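You operate a simulated robot arm through the tools that you are given. There is no shell and no other tool. Be economical: measure what you need, move in short steps, check, and stop when the job is done.

You are at the controls of a simulated robot arm. One attempt, no reset.

TASK
Sweep the spilt beads into the yellow pan and tip them into the bead tub.
Fine: pan on the yellow mat, its lip to the beads; white brush back in the cream holder, pan back.

It is judged by the outcome, as a careful person would: the job done as asked, and still so three seconds after it is handed in. It fails if anything else is knocked over, pushed out of place, dropped, spilled or broken.

THE ROBOT
A 6-joint arm with a two-finger parallel gripper, fixed in place. Base frame: the origin is at the foot of the arm, x ahead of it, y to its left, z up; the work surface is at about z = 0.64. Units: m, rad, N and s.
With the tool pointing down near the work surface it reaches from about 0.1 to 0.7 m from the base axis. Its first joint turns from -1.152 to 1.152 rad. Payload 2.45 kg.
The TCP is the grasp point between the finger pads, 0.024 m short of the fingertips. In the tool frame z runs along the fingers and y along their closing line. The gripper opens to 0.068 m. The fingers are 0.017 m wide and 0.01 m thick; the gripper's body (0.04 by 0.07 m) begins 0.041 m behind the TCP.
Orientation is told as [roll, pitch, yaw] about the base's x, y, z axes, in that order, counted from this pose: with the fingers straight down and closing along the base's y, the tool's x points along the base's -x, its y along +y and its z along -z.

THE INTERFACE
- The arm moves only by the tool servo_tool. Its arguments are lists of equal length, an entry for each row: "offset": the shift along the tool's x, y, z in m, a list of three; "rot": the turn, a rotation vector about the tool's x, y, z in rad, a list of three; "hand": the gripper command, from -1 (shut) to 1 (fully open), values between in proportion. In form: {"offset": [[tx, ty, tz], ...], "rot": [[wx, wy, wz], ...], "hand": [hand, ...]}. A call has 1 to 8 rows; each row is the pose to reach, as a shift and turn from the pose commanded when the call began, along the tool's axes at that moment. A row lasts 0.2 s, in which the tool goes at most 0.05 m and 0.15 rad; a call with a longer step from one row to the next is refused whole, and so is a gripper value outside its range. Where a pose cannot be reached the arm comes as near as it can. A force on the tool above 40 N (or 10 N above the force at the start of the call, whichever is more), or a blocked arm, ends the call early, and 0.2 s more pass. The fingers move at their own pace (about 0.108 m/s each) and stop on an object; they squeeze with about 30 N. The grip force told is the motor's: it shows also when the fingers shut on nothing. Time passes only in rows, and 0.2 s behind the last, so rows that repeat a pose let the fingers close. It gives the time, the measured TCP pose, the force on the tool (base axes), the opening and the grip force at its end, in the units of the frame above (readings bear some noise).
- Cameras (640 x 400 px; columns grow to the right, rows downward): "scene" is fixed at [0.1478, 0.4149, 1.4408]; the picture's right is [-0.86, -0.52, 0.00], its down [-0.41, 0.68, -0.60] and it looks along [0.31, -0.52, -0.80] (base axes); focal length 337 px, centre (320, 200). "wrist" rides on the gripper at [0.084, 0.011, -0.075] in the tool frame; the picture's right is [-0.13, 0.99, 0.00], its down [-0.60, -0.08, -0.79] and it looks along [-0.79, -0.10, 0.61] (tool axes); focal length 251 px, centre (320, 200).
- camera(camera): a new picture of that camera. No time passes.
- pixel_to_xyz(camera, pixels): for up to 12 pixels [column, row] of the newest picture of that camera ("zoom" is the newest enlarged one), the place [x, y, z] in the base frame of the surface seen there, good to about 0.002 m. No time passes.
- zoom(camera, box): a new picture of the part [left, top, right, bottom] of that camera's present view, enlarged. No time passes.
- sign_off(): hands the job in; it is judged then, once.

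Work in short steps. Measure before you move; look again where a grasp or a placing could have gone wrong, and mend it. You have 80 turns and 34 pictures in all, those below and enlarged ones among them. Open the gripper and draw the arm clear of the work before you hand the job in, unless the task says otherwise; then end with one line.

The tools are called after "Request:" as a command line: name --argument value ..., lists and objects as JSON in quotes. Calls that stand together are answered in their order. servo_tool: Moves the arm, as the interface text tells. Its arguments: {"type":"object","properties":{"offset":{"type":"array"},"rot":{"type":"array"},"hand":{"type":"array"}},"required":["offset","rot","hand"]} The other tools are called the same way: camera (camera) takes a picture; pixel_to_xyz (camera, pixels) gives the place of the surface under pixels of a picture; zoom (camera, box) takes an enlarged picture of a part of a camera's view; sign_off () hands the job in.

At the start:

```text
t: 0.0
eef_pos: [0.4339, -0.0358, 0.9644]
ee_rot: [0.0, -0.003, -0.001]
ft_force: [-0.3, -0.1, -1.3]
width: 0.0676
gripper_force: 0.1
```

scene: 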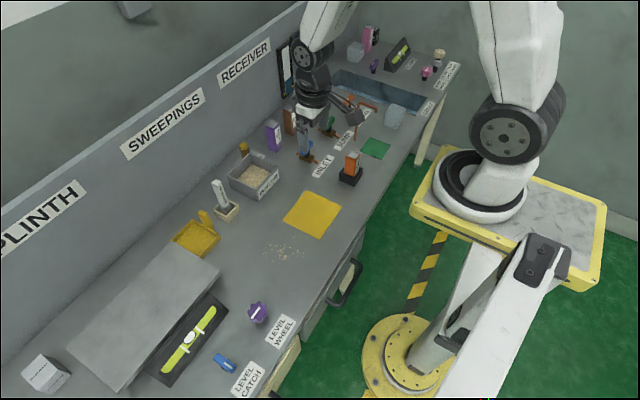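
wrist: 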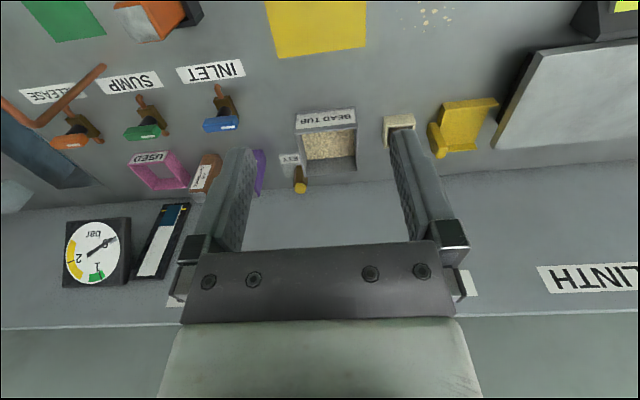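

The scene shows the yellow pan near (197,238), brush in holder near (222,200), tub (253,176), beads (283,250), mat (312,214). I zoom in to measure them.

Request:
zoom --camera "scene" --box '[160, 130, 360, 290]'

Request:
pixel_to_xyz --camera "scene" --pixels '[[312, 190], [342, 204], [316, 238], [284, 220], [283, 250], [265, 250], [300, 255], [285, 243], [285, 258], [330, 250], [240, 290]]'

```text
2.50 times, centred on (260, 210) of scene
```

zoom: 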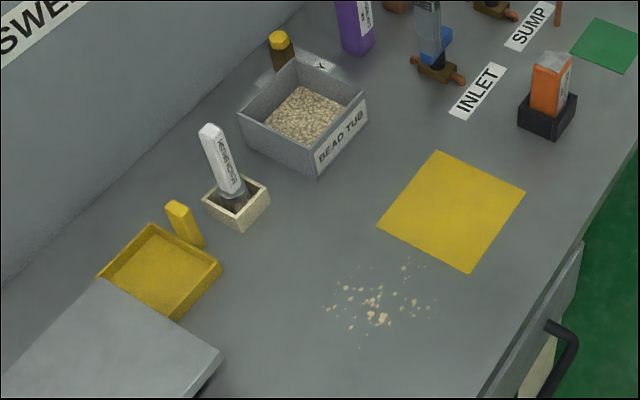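

```text
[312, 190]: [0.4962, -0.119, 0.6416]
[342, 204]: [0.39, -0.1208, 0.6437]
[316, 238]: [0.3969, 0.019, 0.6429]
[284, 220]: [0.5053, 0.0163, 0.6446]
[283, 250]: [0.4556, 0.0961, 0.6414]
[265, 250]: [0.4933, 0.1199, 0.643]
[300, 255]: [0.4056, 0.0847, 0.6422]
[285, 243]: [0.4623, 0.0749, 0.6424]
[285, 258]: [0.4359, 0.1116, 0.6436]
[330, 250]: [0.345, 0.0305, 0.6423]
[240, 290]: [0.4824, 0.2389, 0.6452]
```

Mat spans about x 0.39–0.505, y −0.12–0.018; beads lie on its +y side. Next I look closely at pan, holder and tub.

Request:
zoom --camera "scene" --box '[165, 165, 255, 265]'

Request:
zoom --camera "wrist" --box '[370, 70, 530, 170]'

```text
4.00 times, centred on (210, 215) of scene
```

zoom: 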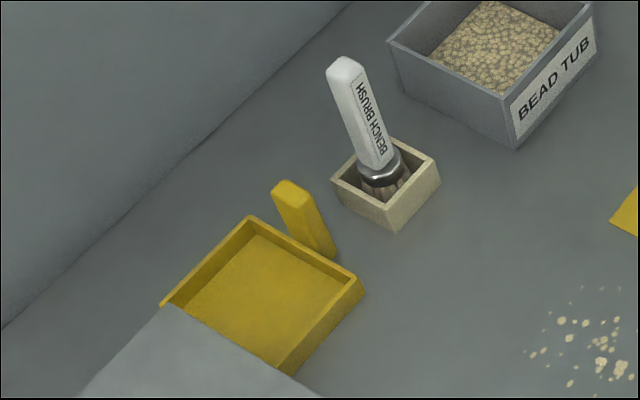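

```text
4.00 times, centred on (450, 120) of wrist
```

zoom: 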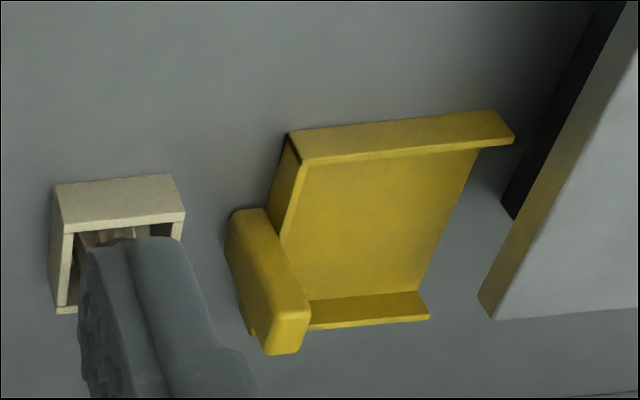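

I measure pan corners, handle, brush, holder and tub.

Request:
pixel_to_xyz --camera "zoom" --pixels '[[290, 135], [512, 137], [305, 325], [425, 318], [300, 310], [235, 215], [265, 212], [275, 345], [400, 200], [272, 280], [480, 300], [390, 310]]'

Request:
pixel_to_xyz --camera "scene" --pixels '[[216, 181], [212, 183], [220, 181], [224, 203], [219, 195], [213, 210], [229, 220], [239, 206], [203, 212], [200, 214], [206, 214], [211, 224]]'

Request:
pixel_to_xyz --camera "scene" --pixels '[[228, 177], [248, 151], [278, 169], [257, 195], [255, 170], [245, 177], [265, 170], [244, 148], [258, 201], [190, 240], [219, 237], [171, 241]]'

```text
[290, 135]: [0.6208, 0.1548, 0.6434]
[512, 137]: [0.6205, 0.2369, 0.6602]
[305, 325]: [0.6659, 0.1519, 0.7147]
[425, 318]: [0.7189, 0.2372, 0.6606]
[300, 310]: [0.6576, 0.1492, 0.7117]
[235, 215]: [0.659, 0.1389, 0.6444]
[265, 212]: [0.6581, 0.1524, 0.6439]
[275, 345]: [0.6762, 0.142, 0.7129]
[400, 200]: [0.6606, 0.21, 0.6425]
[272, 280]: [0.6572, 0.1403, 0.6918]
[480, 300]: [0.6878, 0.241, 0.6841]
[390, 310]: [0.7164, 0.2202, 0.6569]
```

```text
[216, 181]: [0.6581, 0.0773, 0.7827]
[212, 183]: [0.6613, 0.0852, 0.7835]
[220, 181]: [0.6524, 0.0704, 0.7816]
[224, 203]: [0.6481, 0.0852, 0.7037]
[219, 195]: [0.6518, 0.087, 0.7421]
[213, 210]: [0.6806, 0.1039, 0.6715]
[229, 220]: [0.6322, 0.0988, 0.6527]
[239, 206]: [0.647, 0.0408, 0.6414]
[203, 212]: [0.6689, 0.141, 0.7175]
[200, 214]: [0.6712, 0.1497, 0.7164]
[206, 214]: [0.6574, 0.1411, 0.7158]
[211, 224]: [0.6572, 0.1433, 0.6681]
```

```text
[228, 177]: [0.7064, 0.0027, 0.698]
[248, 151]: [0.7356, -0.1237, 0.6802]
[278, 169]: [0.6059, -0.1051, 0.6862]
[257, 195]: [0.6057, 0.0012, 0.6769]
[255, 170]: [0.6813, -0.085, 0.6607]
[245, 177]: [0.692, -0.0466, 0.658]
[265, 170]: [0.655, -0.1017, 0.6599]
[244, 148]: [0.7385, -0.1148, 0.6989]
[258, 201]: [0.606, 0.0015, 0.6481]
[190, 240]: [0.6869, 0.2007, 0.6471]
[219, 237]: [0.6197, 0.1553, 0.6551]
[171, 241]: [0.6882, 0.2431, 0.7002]
```

Pan: x 0.62–0.72, lip on +y side, upright handle at about (0.667, 0.145) up to z 0.717. I move above the handle at z 0.85, then look.

Request:
servo_tool --offset '[[-0.033, 0.026, 0.016], [-0.066, 0.052, 0.032], [-0.1, 0.078, 0.048], [-0.133, 0.104, 0.064], [-0.166, 0.13, 0.08], [-0.2, 0.156, 0.097], [-0.233, 0.181, 0.114], [-0.233, 0.181, 0.114]]' --rot '[[0, 0, 0], [0, 0, 0], [0, 0, 0], [0, 0, 0], [0, 0, 0], [0, 0, 0], [0, 0, 0], [0, 0, 0]]' --hand '[0.3, 0.3, 0.3, 0.3, 0.3, 0.3, 0.3, 0.3]'

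Request:
camera --camera "wrist"

```text
t: 1.8
eef_pos: [0.6668, 0.1464, 0.8499]
ee_rot: [-0.001, -0.002, 0.0]
ft_force: [0.5, 0.3, -0.5]
width: 0.0444
gripper_force: 0.1
```

```text
28 pictures are left
```

wrist: 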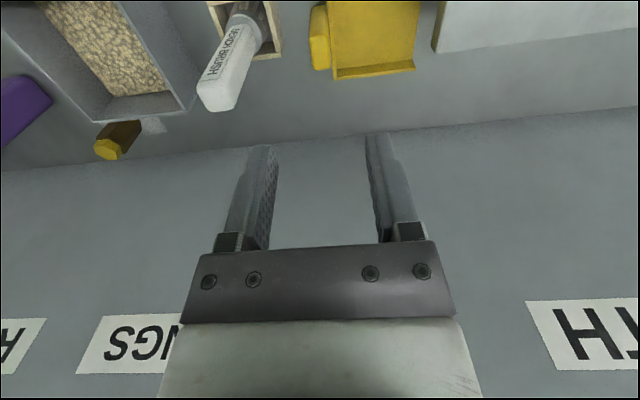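

Handle at (320,40), brush top near (218,100); I measure both plus the lip and plinth edge.

Request:
pixel_to_xyz --camera "wrist" --pixels '[[313, 66], [328, 68], [311, 42], [329, 40], [320, 55], [415, 68], [372, 40], [215, 105], [203, 90], [235, 95], [222, 85], [440, 45]]'

Request:
zoom --camera "wrist" --box '[180, 0, 460, 130]'

```text
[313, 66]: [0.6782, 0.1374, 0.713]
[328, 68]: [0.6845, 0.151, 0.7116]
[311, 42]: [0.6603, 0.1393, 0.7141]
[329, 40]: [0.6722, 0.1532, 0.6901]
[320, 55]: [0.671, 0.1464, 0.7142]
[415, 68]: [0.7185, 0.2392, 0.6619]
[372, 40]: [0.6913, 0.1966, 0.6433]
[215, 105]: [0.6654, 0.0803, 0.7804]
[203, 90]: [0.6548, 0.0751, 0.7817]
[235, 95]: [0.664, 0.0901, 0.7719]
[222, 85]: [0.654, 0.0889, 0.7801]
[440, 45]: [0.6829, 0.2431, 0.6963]
```

```text
2.29 times, centred on (320, 65) of wrist
```

zoom: 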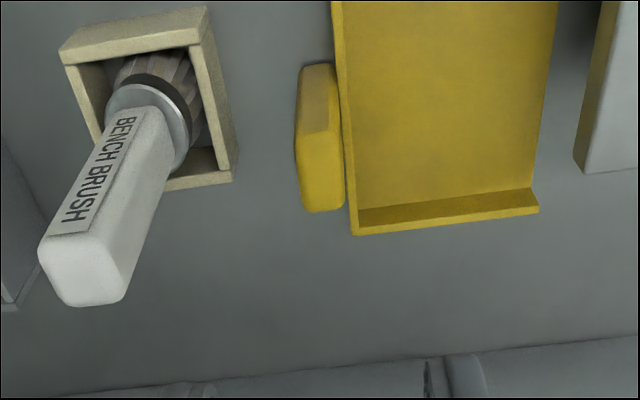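

Handle is x 0.657–0.684, y 0.138–0.153, top 0.715. I descend to z≈0.695 with the fingers 0.044 open and close along y.

Request:
servo_tool --offset '[[-0.003, -0.001, 0.045], [-0.003, -0.001, 0.09], [-0.003, -0.001, 0.125], [-0.003, -0.001, 0.155], [-0.003, -0.001, 0.155], [-0.003, -0.001, 0.155], [-0.003, -0.001, 0.155]]' --rot '[[0, 0, 0], [0, 0, 0], [0, 0, 0], [0, 0, 0], [0, 0, 0], [0, 0, 0], [0, 0, 0]]' --hand '[0.3, 0.3, 0.3, 0.3, 0.3, -1, -1]'

```text
t: 3.4
eef_pos: [0.6701, 0.1443, 0.6947]
ee_rot: [-0.002, -0.003, 0.0]
ft_force: [-0.7, 0.1, -0.8]
width: 0.0157
gripper_force: 29.8
```

Gripped at 0.0157 m. I lift straight up with a slight −y drift away from the plinth.

Request:
servo_tool --offset '[[0, -0.003, -0.01], [0, -0.006, -0.03], [0, -0.006, -0.07], [0, -0.006, -0.11], [0, -0.006, -0.15], [0, -0.006, -0.18], [0, -0.006, -0.18]]' --rot '[[0, 0, 0], [0, 0, 0], [0, 0, 0], [0, 0, 0], [0, 0, 0], [0, 0, 0], [0, 0, 0]]' --hand '[-1, -1, -1, -1, -1, -1, -1]'

Request:
camera --camera "scene"

```text
t: 5.0
eef_pos: [0.6723, 0.1378, 0.8777]
ee_rot: [-0.001, -0.002, -0.001]
ft_force: [0.2, -0.4, -0.3]
width: 0.0
gripper_force: 23.3
```

```text
26 pictures are left
```

scene: 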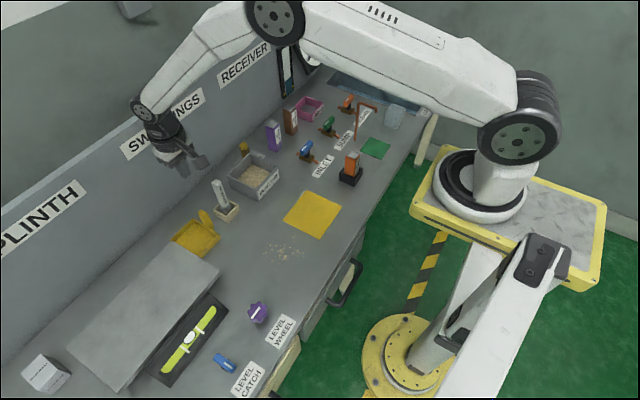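

The pan slipped out: width 0 and it still sits at about (195,238). I look closely for what held it.

Request:
zoom --camera "scene" --box '[155, 195, 235, 265]'

Request:
zoom --camera "wrist" --box '[280, 0, 480, 125]'

```text
5.71 times, centred on (195, 230) of scene
```

zoom: 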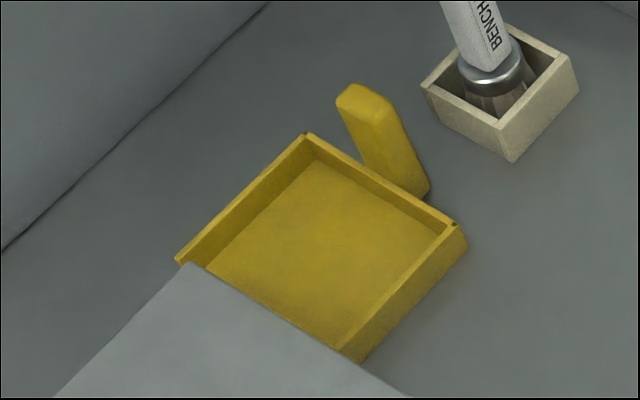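

```text
3.20 times, centred on (380, 62) of wrist
```

zoom: 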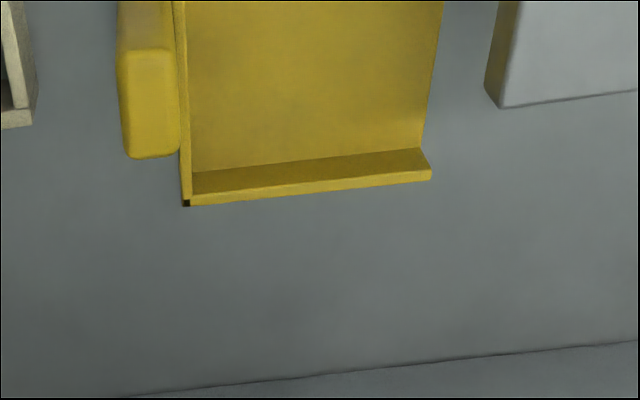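

Pan seems to be in its place still. I go back down, a bit deeper (z≈0.687), grip longer, and lift just 1.5 cm slowly to read the load.

Request:
servo_tool --offset '[[0, 0.006, 0], [0, 0.006, 0.05], [0, 0.006, 0.1], [0, 0.006, 0.14], [0.001, 0.007, 0.17], [0.001, 0.007, 0.187], [0.001, 0.007, 0.187]]' --rot '[[0, 0, 0], [0, 0, 0], [0, 0, 0], [0, 0, 0], [0, 0, 0], [0, 0, 0], [0, 0, 0]]' --hand '[0.3, 0.3, 0.3, 0.3, 0.3, 0.3, 0.3]'

Request:
servo_tool --offset '[[0, 0, 0], [0, 0, 0], [0, 0, 0], [0, 0, 0], [0, 0, -0.003], [0, 0, -0.006], [0, 0, -0.006]]' --rot '[[0, 0, 0], [0, 0, 0], [0, 0, 0], [0, 0, 0], [0, 0, 0], [0, 0, 0], [0, 0, 0]]' --hand '[-1, -1, -1, -1, -1, -1, -1]'

Request:
camera --camera "wrist"

```text
t: 6.6
eef_pos: [0.6702, 0.1439, 0.6879]
ee_rot: [0.001, -0.001, 0.0]
ft_force: [0.6, -0.1, -0.3]
width: 0.0444
gripper_force: 0.0
```

```text
t: 8.2
eef_pos: [0.6707, 0.1444, 0.6947]
ee_rot: [0.0, -0.001, 0.0]
ft_force: [-0.6, 0.6, -1.4]
width: 0.0157
gripper_force: 30.4
```

```text
23 pictures are left
```

wrist: 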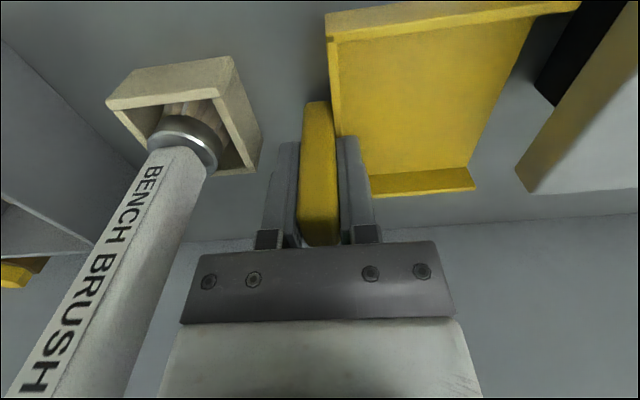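

The grip holds (0.0157). I check whether the pan rose: floor at (420,130) and wall tops.

Request:
pixel_to_xyz --camera "wrist" --pixels '[[420, 130], [400, 170], [470, 100], [330, 40], [575, 5], [472, 190], [318, 235], [375, 197]]'

```text
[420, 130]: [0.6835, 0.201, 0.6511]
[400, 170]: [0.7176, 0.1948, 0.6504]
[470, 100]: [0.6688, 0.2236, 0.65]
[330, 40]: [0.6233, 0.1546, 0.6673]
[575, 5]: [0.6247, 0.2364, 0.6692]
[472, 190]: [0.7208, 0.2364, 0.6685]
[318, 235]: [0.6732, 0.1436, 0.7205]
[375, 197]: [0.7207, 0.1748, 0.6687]
```

The whole pan rose ~7 mm, level. I continue lifting gently.

Request:
servo_tool --offset '[[0, -0.001, -0.008], [0, -0.003, -0.018], [0, -0.005, -0.03], [0, -0.006, -0.045], [0, -0.006, -0.06], [0, -0.006, -0.075], [0, -0.006, -0.09], [0, -0.006, -0.1]]' --rot '[[0, 0, 0], [0, 0, 0], [0, 0, 0], [0, 0, 0], [0, 0, 0], [0, 0, 0], [0, 0, 0], [0, 0, 0]]' --hand '[-1, -1, -1, -1, -1, -1, -1, -1]'

```text
t: 10.0
eef_pos: [0.6711, 0.138, 0.7959]
ee_rot: [0.001, -0.003, 0.0]
ft_force: [-0.3, 0.2, -0.9]
width: 0.0157
gripper_force: 30.1
```

Held. I carry it toward the robot (−x) at this height, clear of brush and tub, and measure the orange bottle's place next to the mat.

Request:
servo_tool --offset '[[0.02, 0, -0.01], [0.05, 0, -0.02], [0.08, 0, -0.02], [0.11, 0, -0.02], [0.14, 0, -0.02], [0.17, 0, -0.02], [0.2, 0, -0.02], [0.222, 0, -0.02]]' --rot '[[0, 0, 0], [0, 0, 0], [0, 0, 0], [0, 0, 0], [0, 0, 0], [0, 0, 0], [0, 0, 0], [0, 0, 0]]' --hand '[-1, -1, -1, -1, -1, -1, -1, -1]'

Request:
pixel_to_xyz --camera "scene" --pixels '[[350, 165], [350, 155], [340, 180], [351, 186], [362, 175], [293, 237], [312, 215]]'

```text
t: 11.8
eef_pos: [0.4474, 0.1383, 0.8141]
ee_rot: [0.0, -0.004, -0.001]
ft_force: [0.2, -0.3, -0.8]
width: 0.0157
gripper_force: 29.5
```

```text
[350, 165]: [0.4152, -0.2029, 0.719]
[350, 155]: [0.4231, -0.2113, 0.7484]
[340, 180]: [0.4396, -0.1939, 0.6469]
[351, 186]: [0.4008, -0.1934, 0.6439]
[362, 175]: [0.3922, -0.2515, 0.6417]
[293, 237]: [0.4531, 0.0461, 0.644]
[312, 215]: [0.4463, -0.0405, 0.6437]
```

Bottle is at y < −0.19, clear. I move to y≈−0.080 so the lip lands at about y=0.015, then lower in the same call start.

Request:
servo_tool --offset '[[0, -0.02, 0], [0, -0.05, 0], [0, -0.08, 0], [0, -0.11, 0], [0, -0.14, 0], [0, -0.17, 0], [0, -0.2, 0], [0, -0.218, 0]]' --rot '[[0, 0, 0], [0, 0, 0], [0, 0, 0], [0, 0, 0], [0, 0, 0], [0, 0, 0], [0, 0, 0], [0, 0, 0]]' --hand '[-1, -1, -1, -1, -1, -1, -1, -1]'

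Request:
servo_tool --offset '[[0, 0, 0.02], [0, 0, 0.045], [0, 0, 0.07], [0, 0, 0.09], [0, 0, 0.105], [0, 0, 0.113], [0, 0, 0.118], [0, 0, 0.118]]' --rot '[[0, 0, 0], [0, 0, 0], [0, 0, 0], [0, 0, 0], [0, 0, 0], [0, 0, 0], [0, 0, 0], [0, 0, 0]]' --hand '[-1, -1, -1, -1, -1, -1, -1, -1]'

Request:
camera --camera "wrist"

```text
t: 13.6
eef_pos: [0.4475, -0.0793, 0.8149]
ee_rot: [0.0, -0.002, -0.001]
ft_force: [0.5, 0.8, -0.4]
width: 0.0154
gripper_force: 30.2
```

```text
t: 15.4
eef_pos: [0.4491, -0.0778, 0.6972]
ee_rot: [-0.001, -0.001, 0.001]
ft_force: [0.2, -0.5, -0.8]
width: 0.0155
gripper_force: 30.8
```

```text
22 pictures are left
```

wrist: 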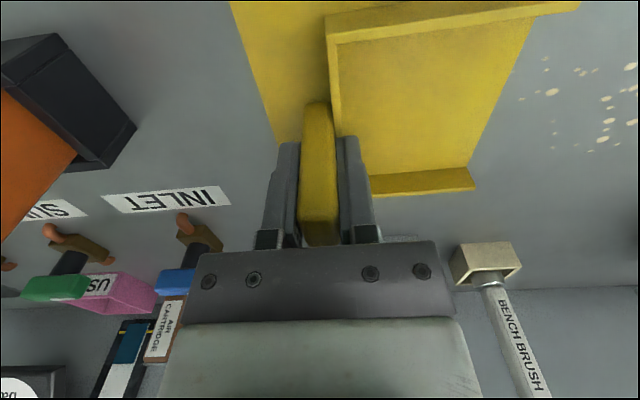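

Pan is level, lip at about y=0.015, beads beyond at the right. I lower the last 9 mm gently onto the mat and check.

Request:
servo_tool --offset '[[0, 0, 0.003], [0, 0, 0.006], [0, 0, 0.0085], [0, 0, 0.0095]]' --rot '[[0, 0, 0], [0, 0, 0], [0, 0, 0], [0, 0, 0]]' --hand '[-1, -1, -1, -1]'

Request:
camera --camera "wrist"

Request:
pixel_to_xyz --camera "wrist" --pixels '[[420, 130], [400, 170], [470, 100], [330, 40], [575, 5], [472, 190], [472, 174], [520, 60]]'

```text
t: 16.4
eef_pos: [0.4485, -0.0799, 0.6881]
ee_rot: [-0.001, -0.002, 0.0]
ft_force: [-3.3, 7.8, 25.8]
width: 0.0157
gripper_force: 30.1
```

```text
21 pictures are left
```

wrist: 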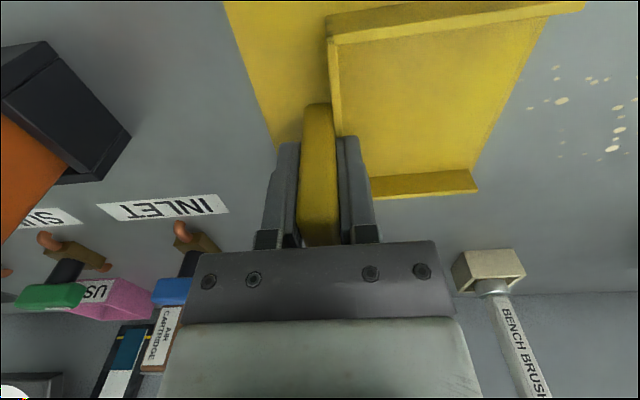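

```text
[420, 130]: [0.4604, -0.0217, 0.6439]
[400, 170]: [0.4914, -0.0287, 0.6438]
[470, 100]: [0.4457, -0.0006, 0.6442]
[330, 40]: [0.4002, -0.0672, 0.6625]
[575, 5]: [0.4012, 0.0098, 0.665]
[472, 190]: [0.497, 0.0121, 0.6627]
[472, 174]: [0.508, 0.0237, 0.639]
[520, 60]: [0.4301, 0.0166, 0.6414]
```

Seated (26 N contact). I open to the same 0.044 width and rise straight up to z≈0.87.

Request:
servo_tool --offset '[[0, 0, -0.001], [0, 0, -0.001], [0, 0, -0.001], [0, 0, -0.03], [0, 0, -0.075], [0, 0, -0.12], [0, 0, -0.165], [0, 0, -0.18]]' --rot '[[0, 0, 0], [0, 0, 0], [0, 0, 0], [0, 0, 0], [0, 0, 0], [0, 0, 0], [0, 0, 0], [0, 0, 0]]' --hand '[0.0, 0.3, 0.3, 0.3, 0.3, 0.3, 0.3, 0.3]'

Request:
camera --camera "wrist"

```text
t: 18.2
eef_pos: [0.4474, -0.0796, 0.8678]
ee_rot: [0.0, -0.004, 0.001]
ft_force: [-0.5, 0.1, -0.6]
width: 0.0444
gripper_force: 0.0
```

```text
20 pictures are left
```

wrist: 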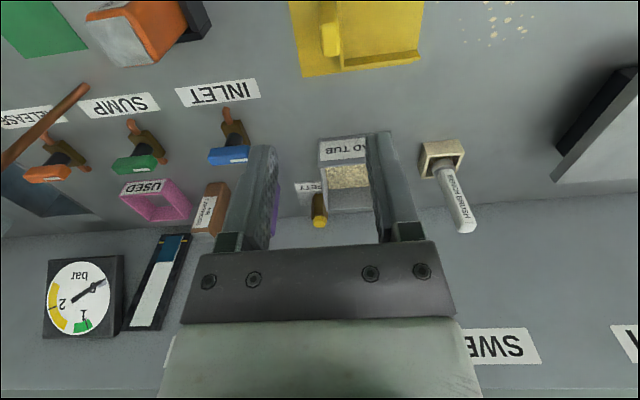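

Pan stays on the mat. Now I go above the brush (≈0.656, 0.078) at z 0.87 and look.

Request:
servo_tool --offset '[[-0.035, 0.026, 0], [-0.07, 0.052, 0], [-0.105, 0.079, 0], [-0.14, 0.105, 0], [-0.175, 0.132, 0], [-0.209, 0.158, 0], [-0.209, 0.158, 0]]' --rot '[[0, 0, 0], [0, 0, 0], [0, 0, 0], [0, 0, 0], [0, 0, 0], [0, 0, 0], [0, 0, 0]]' --hand '[0.3, 0.3, 0.3, 0.3, 0.3, 0.3, 0.3]'

Request:
zoom --camera "wrist" --box '[220, 0, 420, 125]'

Request:
pixel_to_xyz --camera "zoom" --pixels '[[280, 380], [320, 380], [360, 380], [300, 300], [340, 300], [320, 250], [260, 300], [280, 250], [380, 300], [320, 340]]'

```text
t: 19.8
eef_pos: [0.6579, 0.0799, 0.8682]
ee_rot: [0.001, -0.002, -0.001]
ft_force: [-1.4, -0.2, -0.4]
width: 0.044
gripper_force: 0.0
```

```text
3.20 times, centred on (320, 62) of wrist
```

zoom: 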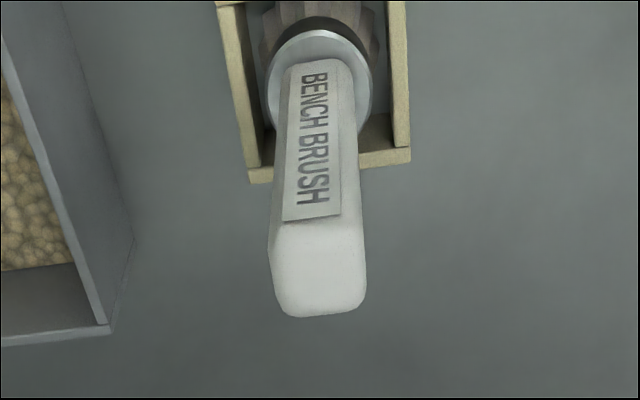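

```text
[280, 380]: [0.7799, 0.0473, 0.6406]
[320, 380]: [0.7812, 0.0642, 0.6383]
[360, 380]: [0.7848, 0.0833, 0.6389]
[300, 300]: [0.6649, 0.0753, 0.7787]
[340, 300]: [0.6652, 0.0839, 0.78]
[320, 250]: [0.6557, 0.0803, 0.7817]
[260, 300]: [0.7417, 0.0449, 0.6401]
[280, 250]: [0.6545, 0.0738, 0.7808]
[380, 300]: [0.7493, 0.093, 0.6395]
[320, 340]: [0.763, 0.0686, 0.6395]
```

Handle top is centred at (0.657, 0.080), about 2 cm square, right under the TCP. I descend to z≈0.756 and grip.

Request:
servo_tool --offset '[[0, 0, 0.04], [0, 0, 0.08], [0, 0, 0.1], [0, 0, 0.113], [0, 0, 0.113], [0, 0, 0.113], [0, 0, 0.113], [0, 0, 0.113]]' --rot '[[0, 0, 0], [0, 0, 0], [0, 0, 0], [0, 0, 0], [0, 0, 0], [0, 0, 0], [0, 0, 0], [0, 0, 0]]' --hand '[0.3, 0.3, 0.3, 0.3, -1, -1, -1, -1]'

Request:
servo_tool --offset '[[0, 0, -0.004], [0, 0, -0.01], [0, 0, -0.02], [0, 0, -0.035], [0, 0, -0.05], [0, 0, -0.065], [0, 0, -0.08], [0, 0, -0.08]]' --rot '[[0, 0, 0], [0, 0, 0], [0, 0, 0], [0, 0, 0], [0, 0, 0], [0, 0, 0], [0, 0, 0], [0, 0, 0]]' --hand '[-1, -1, -1, -1, -1, -1, -1, -1]'

Request:
camera --camera "scene"

```text
t: 21.6
eef_pos: [0.6562, 0.0799, 0.7544]
ee_rot: [0.001, -0.001, -0.001]
ft_force: [0.5, -0.4, 0.5]
width: 0.0192
gripper_force: 30.3
```

```text
t: 23.4
eef_pos: [0.6556, 0.0783, 0.8333]
ee_rot: [-0.001, -0.002, 0.002]
ft_force: [0.1, 0.6, -0.3]
width: 0.0197
gripper_force: 29.6
```

```text
18 pictures are left
```

scene: 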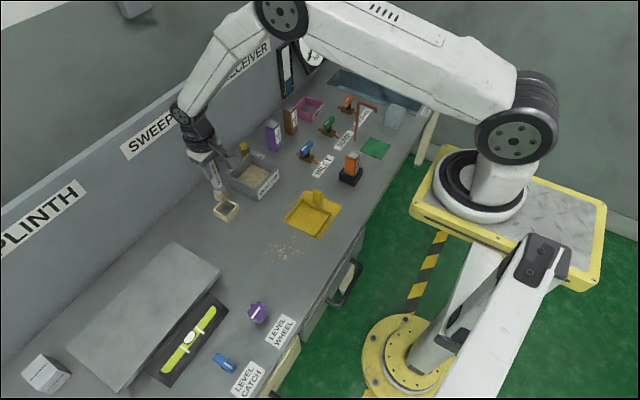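

Brush came out (width 0.0197). I zoom on brush and on beads/pan to plan the strokes.

Request:
zoom --camera "scene" --box '[240, 180, 360, 280]'

Request:
zoom --camera "wrist" --box '[220, 0, 420, 250]'

```text
4.00 times, centred on (300, 230) of scene
```

zoom: 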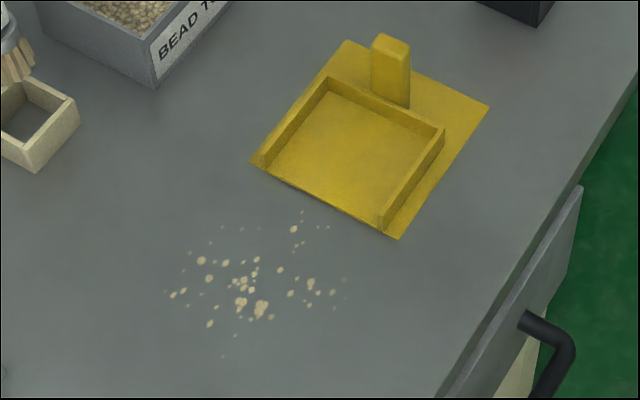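

```text
1.60 times, centred on (320, 125) of wrist
```

zoom: 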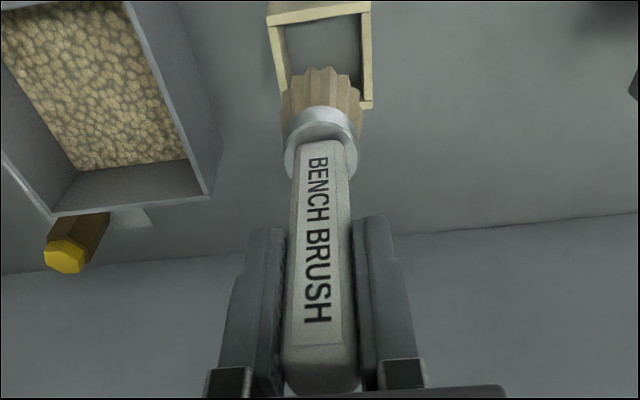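

Brush in hand, bristles at zoom (320,90). I measure bristle width/bottom and the bead field's extents.

Request:
pixel_to_xyz --camera "zoom" --pixels '[[286, 95], [357, 95], [320, 72], [345, 78], [298, 80], [320, 95], [322, 20], [280, 60], [362, 60]]'

Request:
pixel_to_xyz --camera "scene" --pixels '[[263, 254], [306, 251], [275.5, 269], [295.5, 233], [301, 237], [275.5, 237], [272, 261], [305, 257], [317, 236], [284, 221], [285, 257], [280, 252]]'

```text
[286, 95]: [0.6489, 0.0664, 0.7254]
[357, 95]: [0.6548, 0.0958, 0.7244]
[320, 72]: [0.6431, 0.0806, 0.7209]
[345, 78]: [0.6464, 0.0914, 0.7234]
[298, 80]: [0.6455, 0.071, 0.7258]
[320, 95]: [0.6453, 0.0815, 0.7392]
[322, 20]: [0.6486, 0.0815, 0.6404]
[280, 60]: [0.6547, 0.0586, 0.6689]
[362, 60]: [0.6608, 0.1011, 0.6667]
```

```text
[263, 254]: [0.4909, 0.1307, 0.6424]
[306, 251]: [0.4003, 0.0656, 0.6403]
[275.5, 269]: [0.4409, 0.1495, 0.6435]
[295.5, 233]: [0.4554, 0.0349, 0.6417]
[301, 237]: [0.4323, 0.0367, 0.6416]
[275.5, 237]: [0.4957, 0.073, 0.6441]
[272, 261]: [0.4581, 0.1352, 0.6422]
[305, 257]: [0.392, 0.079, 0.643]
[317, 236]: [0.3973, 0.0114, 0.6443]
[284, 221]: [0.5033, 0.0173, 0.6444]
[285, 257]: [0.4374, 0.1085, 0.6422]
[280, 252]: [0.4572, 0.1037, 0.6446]
```

Bristles ≈3 cm square, bottom ≈0.112 below TCP; beads span x 0.392–0.496, y 0.035–0.15. I go to the far side of the field (0.52, 0.128) and lower until the bristles just touch.

Request:
servo_tool --offset '[[0.045, 0.016, 0], [0.09, 0.033, 0.01], [0.136, 0.049, 0.03], [0.136, 0.049, 0.06], [0.136, 0.049, 0.073], [0.136, 0.049, 0.078], [0.136, 0.049, 0.08], [0.136, 0.049, 0.082]]' --rot '[[0, 0, 0], [0, 0, 0], [0, 0, 0], [0, 0, 0], [0, 0, 0], [0, 0, 0], [0, 0, 0], [0, 0, 0]]' --hand '[-1, -1, -1, -1, -1, -1, -1, -1]'

Request:
camera --camera "scene"

```text
refused: row 3 steps farther than a row can; nothing moved
```

```text
15 pictures are left
```

scene: 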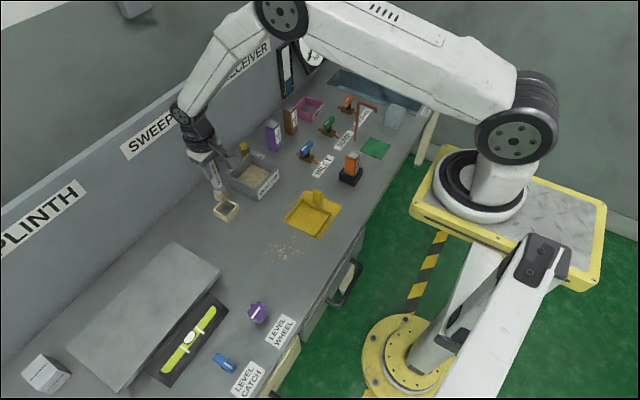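

One row was too long, so nothing moved; I resend with shorter steps.

Request:
servo_tool --offset '[[0.04, 0.014, 0], [0.08, 0.028, 0.01], [0.115, 0.041, 0.03], [0.136, 0.049, 0.06], [0.136, 0.049, 0.073], [0.136, 0.049, 0.078], [0.136, 0.049, 0.08], [0.136, 0.049, 0.082]]' --rot '[[0, 0, 0], [0, 0, 0], [0, 0, 0], [0, 0, 0], [0, 0, 0], [0, 0, 0], [0, 0, 0], [0, 0, 0]]' --hand '[-1, -1, -1, -1, -1, -1, -1, -1]'

```text
t: 25.2
eef_pos: [0.5204, 0.1275, 0.7534]
ee_rot: [0.001, -0.003, 0.001]
ft_force: [-3.5, -3.2, 24.7]
width: 0.0197
gripper_force: 29.7
```

Contact at 25 N; I ease up 1.5 mm and nudge the far-side stragglers inward with short −x strokes.

Request:
servo_tool --offset '[[0, 0, -0.0015], [0.018, 0, -0.0015], [0.036, 0, -0.0015], [0, 0, -0.0015], [0, -0.027, -0.0015], [0.018, -0.027, -0.0015], [0.036, -0.027, -0.0015], [0, -0.027, -0.0015]]' --rot '[[0, 0, 0], [0, 0, 0], [0, 0, 0], [0, 0, 0], [0, 0, 0], [0, 0, 0], [0, 0, 0], [0, 0, 0]]' --hand '[-1, -1, -1, -1, -1, -1, -1, -1]'

Request:
servo_tool --offset '[[0, -0.027, 0], [0.018, -0.027, 0], [0.036, -0.027, 0], [0, -0.027, 0], [0, -0.027, -0.03], [0, 0.02, -0.03], [0.02, 0.06, -0.03], [0.025, 0.07, -0.03]]' --rot '[[0, 0, 0], [0, 0, 0], [0, 0, 0], [0, 0, 0], [0, 0, 0], [0, 0, 0], [0, 0, 0], [0, 0, 0]]' --hand '[-1, -1, -1, -1, -1, -1, -1, -1]'

Request:
zoom --camera "scene" --box '[230, 180, 350, 280]'

```text
t: 27.0
eef_pos: [0.5182, 0.0985, 0.7546]
ee_rot: [-0.001, 0.001, 0.0]
ft_force: [-3.6, 1.2, 8.2]
width: 0.0194
gripper_force: 30.2
```

```text
t: 28.8
eef_pos: [0.4966, 0.1724, 0.7821]
ee_rot: [-0.001, -0.001, -0.001]
ft_force: [-1.3, -0.3, -0.7]
width: 0.0195
gripper_force: 29.9
```

```text
4.00 times, centred on (290, 230) of scene
```

zoom: 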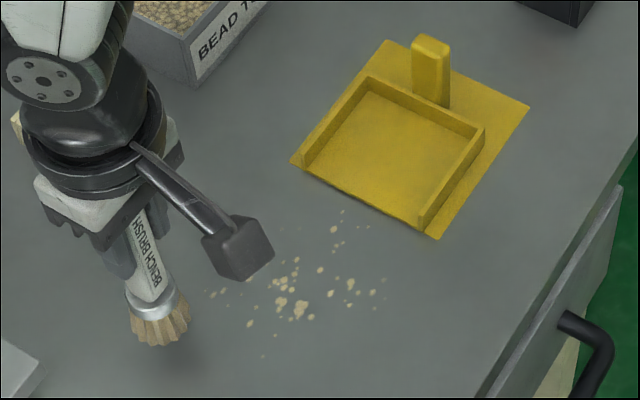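

The outer beads near (212,293) look unmoved, so I test a proper stroke: from (0.488, 0.171) converging to x 0.472, over the lip (raised 3 mm) into the pan.

Request:
servo_tool --offset '[[0.007, 0, 0.03], [0.011, -0.033, 0.03], [0.015, -0.066, 0.03], [0.019, -0.1, 0.03], [0.023, -0.129, 0.03], [0.023, -0.141, 0.0268], [0.023, -0.17, 0.0268], [0.023, -0.2, 0.0268]]' --rot '[[0, 0, 0], [0, 0, 0], [0, 0, 0], [0, 0, 0], [0, 0, 0], [0, 0, 0], [0, 0, 0], [0, 0, 0]]' --hand '[-1, -1, -1, -1, -1, -1, -1, -1]'

Request:
servo_tool --offset '[[0, 0, -0.03], [0, 0.05, -0.03], [0, 0.1, -0.03], [0, 0.15, -0.03], [0, 0.2, -0.03], [0.015, 0.21, -0.03]]' --rot '[[0, 0, 0], [0, 0, 0], [0, 0, 0], [0, 0, 0], [0, 0, 0], [0, 0, 0]]' --hand '[-1, -1, -1, -1, -1, -1]'

Request:
zoom --camera "scene" --box '[230, 180, 350, 280]'

```text
t: 30.6
eef_pos: [0.4727, -0.0318, 0.7577]
ee_rot: [0.0, -0.002, 0.0]
ft_force: [-0.7, 3.8, 12.4]
width: 0.0397
gripper_force: 29.8
```

```text
t: 32.0
eef_pos: [0.4605, 0.1825, 0.7858]
ee_rot: [-0.001, -0.002, -0.001]
ft_force: [0.4, 0.3, -0.2]
width: 0.0194
gripper_force: 29.7
```

```text
4.00 times, centred on (290, 230) of scene
```

zoom: 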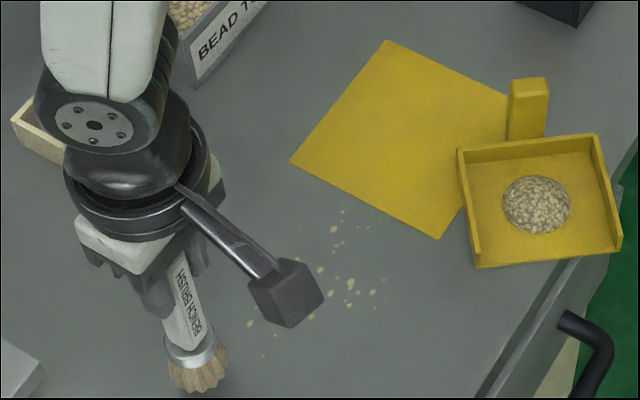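

The stroke knocked the pan off the mat toward the bench's front edge, though a heap of beads is in it. I measure where it lies before doing anything else.

Request:
pixel_to_xyz --camera "zoom" --pixels '[[478, 267], [622, 240], [595, 138], [460, 152], [528, 82], [515, 90], [545, 90], [537, 195], [195, 385], [170, 362], [226, 360], [600, 245]]'

```text
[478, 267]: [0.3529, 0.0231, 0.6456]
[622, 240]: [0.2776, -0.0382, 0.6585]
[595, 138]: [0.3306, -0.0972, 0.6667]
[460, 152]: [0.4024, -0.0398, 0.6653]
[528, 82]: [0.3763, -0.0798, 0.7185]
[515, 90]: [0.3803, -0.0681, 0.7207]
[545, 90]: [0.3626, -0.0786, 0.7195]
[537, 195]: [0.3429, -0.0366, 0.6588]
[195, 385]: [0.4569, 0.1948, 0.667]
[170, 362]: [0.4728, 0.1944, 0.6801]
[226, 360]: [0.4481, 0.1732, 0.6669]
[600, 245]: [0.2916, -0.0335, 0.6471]
```

Pan is level but turned about 38°, centred near (0.34, −0.04), handle at (0.372, −0.075). It must be regrasped, so the brush goes back first; I check how it sits in the grip.

Request:
camera --camera "wrist"

```text
12 pictures are left
```

wrist: 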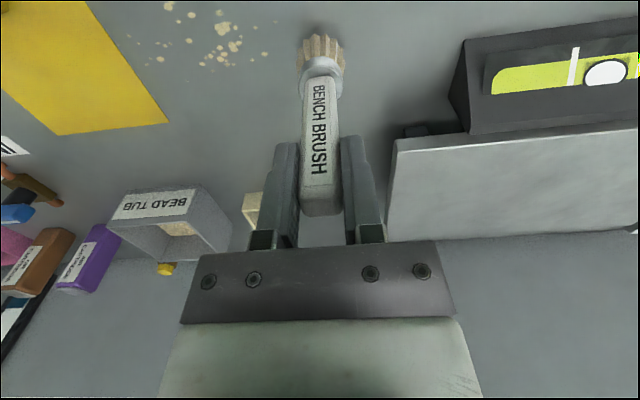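

Brush is upright but seems lower in the grip; I measure its top and bristles.

Request:
pixel_to_xyz --camera "wrist" --pixels '[[320, 205], [320, 185], [308, 200], [334, 200], [304, 45], [338, 48], [320, 37], [300, 65], [342, 65], [320, 65], [215, 40], [160, 60]]'

```text
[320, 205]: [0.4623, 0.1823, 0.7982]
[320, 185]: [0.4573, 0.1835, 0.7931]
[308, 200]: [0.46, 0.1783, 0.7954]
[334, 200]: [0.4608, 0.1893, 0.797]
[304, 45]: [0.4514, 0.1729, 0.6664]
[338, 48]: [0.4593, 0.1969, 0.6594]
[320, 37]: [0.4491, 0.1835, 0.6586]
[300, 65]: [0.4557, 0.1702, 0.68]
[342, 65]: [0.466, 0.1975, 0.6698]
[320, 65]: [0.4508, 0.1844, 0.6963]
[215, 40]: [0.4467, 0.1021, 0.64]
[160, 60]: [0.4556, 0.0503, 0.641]
```

The brush slid ~17 mm down in the grip, bottom now ≈0.128 below the TCP. I raise it and move it over the holder (0.656, 0.079) at bottom height ≈0.71.

Request:
servo_tool --offset '[[0, 0, -0.03], [-0.03, -0.016, -0.05], [-0.065, -0.034, -0.055], [-0.1, -0.053, -0.055], [-0.135, -0.072, -0.055], [-0.17, -0.091, -0.055], [-0.196, -0.104, -0.055], [-0.196, -0.104, -0.055]]' --rot '[[0, 0, 0], [0, 0, 0], [0, 0, 0], [0, 0, 0], [0, 0, 0], [0, 0, 0], [0, 0, 0], [0, 0, 0]]' --hand '[-1, -1, -1, -1, -1, -1, -1, -1]'

Request:
zoom --camera "wrist" --box '[220, 0, 420, 250]'

Request:
pixel_to_xyz --camera "zoom" --pixels '[[286, 95], [357, 95], [290, 80], [350, 80], [320, 65], [270, 20], [370, 20], [275, 60], [365, 60], [320, 100]]'

```text
t: 33.8
eef_pos: [0.6557, 0.0758, 0.8438]
ee_rot: [0.002, 0.0, 0.0]
ft_force: [0.3, -0.2, -0.3]
width: 0.0192
gripper_force: 29.0
```

```text
1.60 times, centred on (320, 125) of wrist
```

zoom: 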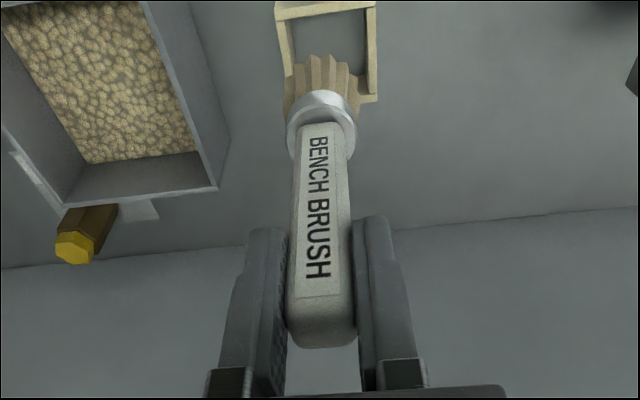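

```text
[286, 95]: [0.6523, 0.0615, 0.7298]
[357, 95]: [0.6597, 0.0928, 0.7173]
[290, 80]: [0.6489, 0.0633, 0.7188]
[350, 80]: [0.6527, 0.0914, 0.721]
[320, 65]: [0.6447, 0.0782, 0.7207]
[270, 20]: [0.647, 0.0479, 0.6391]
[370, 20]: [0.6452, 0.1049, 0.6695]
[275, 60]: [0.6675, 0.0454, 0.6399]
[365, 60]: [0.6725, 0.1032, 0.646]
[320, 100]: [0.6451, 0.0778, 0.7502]
```

Bristles centred at y≈0.0775 versus holder centre ≈0.081, so I shift +3.5 mm in y and lower gently to z≈0.771.

Request:
servo_tool --offset '[[0.001, 0.0035, 0], [0.001, 0.0035, 0.02], [0.001, 0.0035, 0.035], [0.001, 0.0035, 0.048], [0.001, 0.0035, 0.06], [0.001, 0.0035, 0.068], [0.001, 0.0035, 0.072], [0.001, 0.0035, 0.072]]' --rot '[[0, 0, 0], [0, 0, 0], [0, 0, 0], [0, 0, 0], [0, 0, 0], [0, 0, 0], [0, 0, 0], [0, 0, 0]]' --hand '[-1, -1, -1, -1, -1, -1, -1, -1]'

```text
t: 35.6
eef_pos: [0.6544, 0.0802, 0.7703]
ee_rot: [-0.001, -0.003, 0.001]
ft_force: [-0.1, -0.2, 0.8]
width: 0.0193
gripper_force: 30.6
```

No contact yet; I go 4 mm further in small steps.

Request:
servo_tool --offset '[[0, 0, 0.002], [0, 0, 0.004], [0, 0, 0.004]]' --rot '[[0, 0, 0], [0, 0, 0], [0, 0, 0]]' --hand '[-1, -1, -1]'

```text
t: 36.4
eef_pos: [0.6547, 0.0801, 0.7683]
ee_rot: [0.0, -0.008, 0.001]
ft_force: [-2.7, -1.4, 25.7]
width: 0.0192
gripper_force: 30.2
```

Seated in the holder. I release, rise clear and head toward the displaced pan.

Request:
servo_tool --offset '[[0, 0, -0.002], [0, 0, -0.002], [0, 0, -0.03], [0, 0, -0.07], [0, 0, -0.1], [0.04, -0.022, -0.1], [0.08, -0.044, -0.1], [0.12, -0.066, -0.1]]' --rot '[[0, 0, 0], [0, 0, 0], [0, 0, 0], [0, 0, 0], [0, 0, 0], [0, 0, 0], [0, 0, 0], [0, 0, 0]]' --hand '[0, 0.3, 0.3, 0.3, 0.3, 0.3, 0.3, 0.3]'

Request:
servo_tool --offset '[[0.03, -0.02, 0], [0.065, -0.038, 0], [0.1, -0.056, 0], [0.135, -0.074, 0], [0.163, -0.0895, 0], [0.163, -0.0895, 0]]' --rot '[[0, 0, -0.134], [0, 0, -0.268], [0, 0, -0.402], [0, 0, -0.536], [0, 0, -0.67], [0, 0, -0.67]]' --hand '[0.3, 0.3, 0.3, 0.3, 0.3, 0.3]'

Request:
camera --camera "wrist"

```text
t: 38.2
eef_pos: [0.5323, 0.0143, 0.8662]
ee_rot: [-0.001, -0.002, -0.001]
ft_force: [0.5, 1.1, -0.5]
width: 0.0444
gripper_force: 0.0
```

```text
t: 39.6
eef_pos: [0.3683, -0.0743, 0.8653]
ee_rot: [0.0, -0.002, 0.67]
ft_force: [0.4, 0.1, -0.1]
width: 0.0444
gripper_force: 0.2
```

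```text
10 pictures are left
```

wrist: 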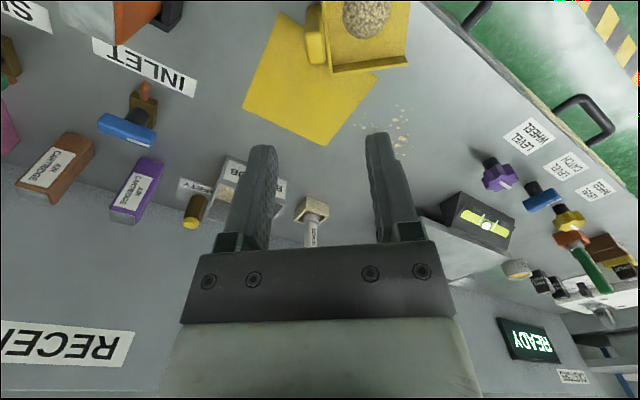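

Pan lies square to the turned hand; I measure its handle at about (316,45) and the corners.

Request:
pixel_to_xyz --camera "wrist" --pixels '[[309, 62], [324, 62], [308, 38], [316, 50], [323, 40], [333, 70], [405, 63], [320, 8], [408, 40], [360, 18], [350, 60]]'

```text
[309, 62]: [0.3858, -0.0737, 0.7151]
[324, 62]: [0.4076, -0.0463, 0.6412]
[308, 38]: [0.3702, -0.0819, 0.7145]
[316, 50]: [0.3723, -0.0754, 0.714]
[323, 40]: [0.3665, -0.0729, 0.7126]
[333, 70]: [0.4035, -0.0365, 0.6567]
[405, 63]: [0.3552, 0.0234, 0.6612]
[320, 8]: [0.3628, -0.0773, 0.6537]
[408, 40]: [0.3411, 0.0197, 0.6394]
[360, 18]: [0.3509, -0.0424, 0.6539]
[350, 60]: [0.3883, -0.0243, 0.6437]
```

Handle centre (0.372, −0.0755), matching yaw. I shift 4 mm, descend to z≈0.687 and close.

Request:
servo_tool --offset '[[-0.0025, -0.0033, 0.045], [-0.0025, -0.0033, 0.09], [-0.0025, -0.0033, 0.135], [-0.0025, -0.0033, 0.165], [-0.0025, -0.0033, 0.178], [-0.0025, -0.0033, 0.178], [-0.0025, -0.0033, 0.178], [-0.0025, -0.0033, 0.178]]' --rot '[[0, 0, 0], [0, 0, 0], [0, 0, 0], [0, 0, 0], [0, 0, 0], [0, 0, 0], [0, 0, 0], [0, 0, 0]]' --hand '[0.3, 0.3, 0.3, 0.3, 0.3, -1, -1, -1]'

Request:
servo_tool --offset '[[0, 0, 0], [0, 0, -0.003], [0, 0, -0.006], [0, 0, -0.012], [0, 0, -0.02], [0, 0, -0.03], [0, 0, -0.04], [0, 0, -0.04]]' --rot '[[0, 0, 0], [0, 0, 0], [0, 0, 0], [0, 0, 0], [0, 0, 0], [0, 0, 0], [0, 0, 0], [0, 0, 0]]' --hand '[-1, -1, -1, -1, -1, -1, -1, -1]'

```text
t: 41.4
eef_pos: [0.3738, -0.0771, 0.6876]
ee_rot: [-0.002, -0.002, 0.672]
ft_force: [-0.1, -0.2, 0.0]
width: 0.0158
gripper_force: 30.3
```

```text
t: 43.2
eef_pos: [0.3735, -0.0782, 0.729]
ee_rot: [-0.002, 0.0, 0.669]
ft_force: [0.1, 0.6, -0.9]
width: 0.0155
gripper_force: 30.3
```

Held and lifted 4 cm. I rotate it back square and carry it over the mat.

Request:
servo_tool --offset '[[-0.0096, -0.008, 0], [-0.0192, -0.016, 0], [-0.0288, -0.024, 0], [-0.0384, -0.032, 0], [-0.048, -0.04, 0], [-0.0576, -0.048, 0], [-0.0576, -0.048, 0]]' --rot '[[0, 0, 0.1], [0, 0, 0.22], [0, 0, 0.34], [0, 0, 0.46], [0, 0, 0.58], [0, 0, 0.67], [0, 0, 0.67]]' --hand '[-1, -1, -1, -1, -1, -1, -1]'

Request:
servo_tool --offset '[[0, 0, 0.01], [0, 0, 0.02], [0, 0, 0.03], [0, 0, 0.036], [0, 0, 0.039], [0, 0, 0.0405], [0, 0, 0.0405]]' --rot '[[0, 0, 0], [0, 0, 0], [0, 0, 0], [0, 0, 0], [0, 0, 0], [0, 0, 0], [0, 0, 0]]' --hand '[-1, -1, -1, -1, -1, -1, -1]'

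```text
t: 44.8
eef_pos: [0.4485, -0.0783, 0.7288]
ee_rot: [0.001, -0.002, -0.001]
ft_force: [-1.0, 0.7, -0.9]
width: 0.0157
gripper_force: 30.0
```

```text
t: 46.4
eef_pos: [0.4495, -0.0782, 0.6875]
ee_rot: [-0.003, -0.002, 0.001]
ft_force: [-0.6, -0.7, 4.8]
width: 0.016
gripper_force: 30.4
```

Light contact (4.8 N): the pan is down. I release, rise, and check with the wrist camera.

Request:
servo_tool --offset '[[0, 0, 0], [0, 0, 0], [0, 0, 0], [0, 0, -0.03], [0, 0, -0.075], [0, 0, -0.12], [0, 0, -0.165], [0, 0, -0.18]]' --rot '[[0, 0, 0], [0, 0, 0], [0, 0, 0], [0, 0, 0], [0, 0, 0], [0, 0, 0], [0, 0, 0], [0, 0, 0]]' --hand '[0.0, 0.3, 0.3, 0.3, 0.3, 0.3, 0.3, 0.3]'

Request:
zoom --camera "scene" --box '[210, 180, 350, 280]'

```text
t: 48.2
eef_pos: [0.4487, -0.0782, 0.8684]
ee_rot: [0.0, -0.002, -0.002]
ft_force: [0.0, 0.1, 0.7]
width: 0.0441
gripper_force: 0.0
```

```text
4.00 times, centred on (280, 230) of scene
```

zoom: 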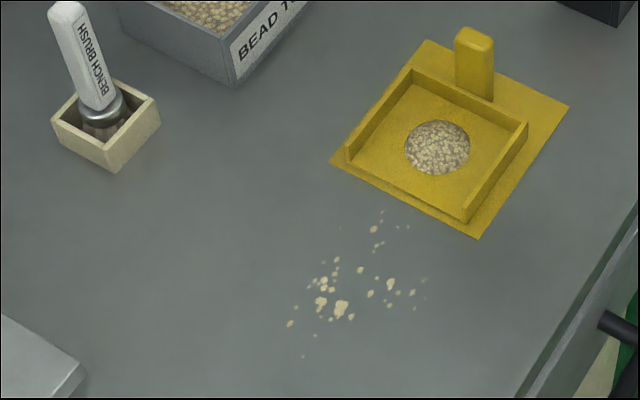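

Pan is back on the mat with the heap; one lane of beads is gone. I measure the remaining beads, lip corners and brush top.

Request:
pixel_to_xyz --camera "zoom" --pixels '[[290, 323], [303, 356], [424, 280], [414, 308], [380, 212], [408, 227], [310, 287], [341, 308], [462, 222], [346, 160], [72, 10], [440, 150]]'

```text
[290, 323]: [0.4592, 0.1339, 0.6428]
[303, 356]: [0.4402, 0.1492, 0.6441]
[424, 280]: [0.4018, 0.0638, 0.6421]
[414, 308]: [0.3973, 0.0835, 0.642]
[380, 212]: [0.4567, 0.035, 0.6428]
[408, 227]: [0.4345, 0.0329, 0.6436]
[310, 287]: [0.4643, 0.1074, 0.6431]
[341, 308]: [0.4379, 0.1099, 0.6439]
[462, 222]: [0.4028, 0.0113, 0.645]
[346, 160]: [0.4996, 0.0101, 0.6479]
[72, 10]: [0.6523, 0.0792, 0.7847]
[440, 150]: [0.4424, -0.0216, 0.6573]
```

Remaining beads: x 0.397–0.464, y 0.033–0.149; lip at y≈0.010. I fetch the brush again, gripping a little lower for firmness.

Request:
servo_tool --offset '[[-0.035, 0.026, 0], [-0.07, 0.052, 0], [-0.105, 0.079, 0], [-0.14, 0.105, 0], [-0.175, 0.132, 0], [-0.207, 0.158, 0], [-0.207, 0.158, 0]]' --rot '[[0, 0, 0], [0, 0, 0], [0, 0, 0], [0, 0, 0], [0, 0, 0], [0, 0, 0], [0, 0, 0]]' --hand '[0.3, 0.3, 0.3, 0.3, 0.3, 0.3, 0.3]'

Request:
servo_tool --offset '[[0, 0, 0.04], [0, 0, 0.08], [0, 0, 0.105], [0, 0, 0.1185], [0, 0, 0.1185], [0, 0, 0.1185], [0, 0, 0.1185], [0, 0, 0.1185]]' --rot '[[0, 0, 0], [0, 0, 0], [0, 0, 0], [0, 0, 0], [0, 0, 0], [0, 0, 0], [0, 0, 0], [0, 0, 0]]' --hand '[0.3, 0.3, 0.3, 0.3, -1, -1, -1, -1]'

Request:
servo_tool --offset '[[0, 0, -0.004], [0, 0, -0.01], [0, 0, -0.02], [0, 0, -0.035], [0, 0, -0.05], [0, 0, -0.065], [0, 0, -0.08], [0, 0, -0.08]]' --rot '[[0, 0, 0], [0, 0, 0], [0, 0, 0], [0, 0, 0], [0, 0, 0], [0, 0, 0], [0, 0, 0], [0, 0, 0]]' --hand '[-1, -1, -1, -1, -1, -1, -1, -1]'

```text
t: 49.8
eef_pos: [0.6568, 0.0805, 0.8665]
ee_rot: [0.0, -0.001, 0.0]
ft_force: [-0.7, 0.3, -0.2]
width: 0.0441
gripper_force: 0.1
```

```text
t: 51.6
eef_pos: [0.6553, 0.0808, 0.7497]
ee_rot: [0.0, -0.001, 0.001]
ft_force: [-0.2, -1.0, -0.3]
width: 0.0195
gripper_force: 29.2
```

```text
t: 53.4
eef_pos: [0.6557, 0.0786, 0.8303]
ee_rot: [0.0, -0.002, 0.0]
ft_force: [-0.1, -0.8, 0.8]
width: 0.0195
gripper_force: 29.8
```

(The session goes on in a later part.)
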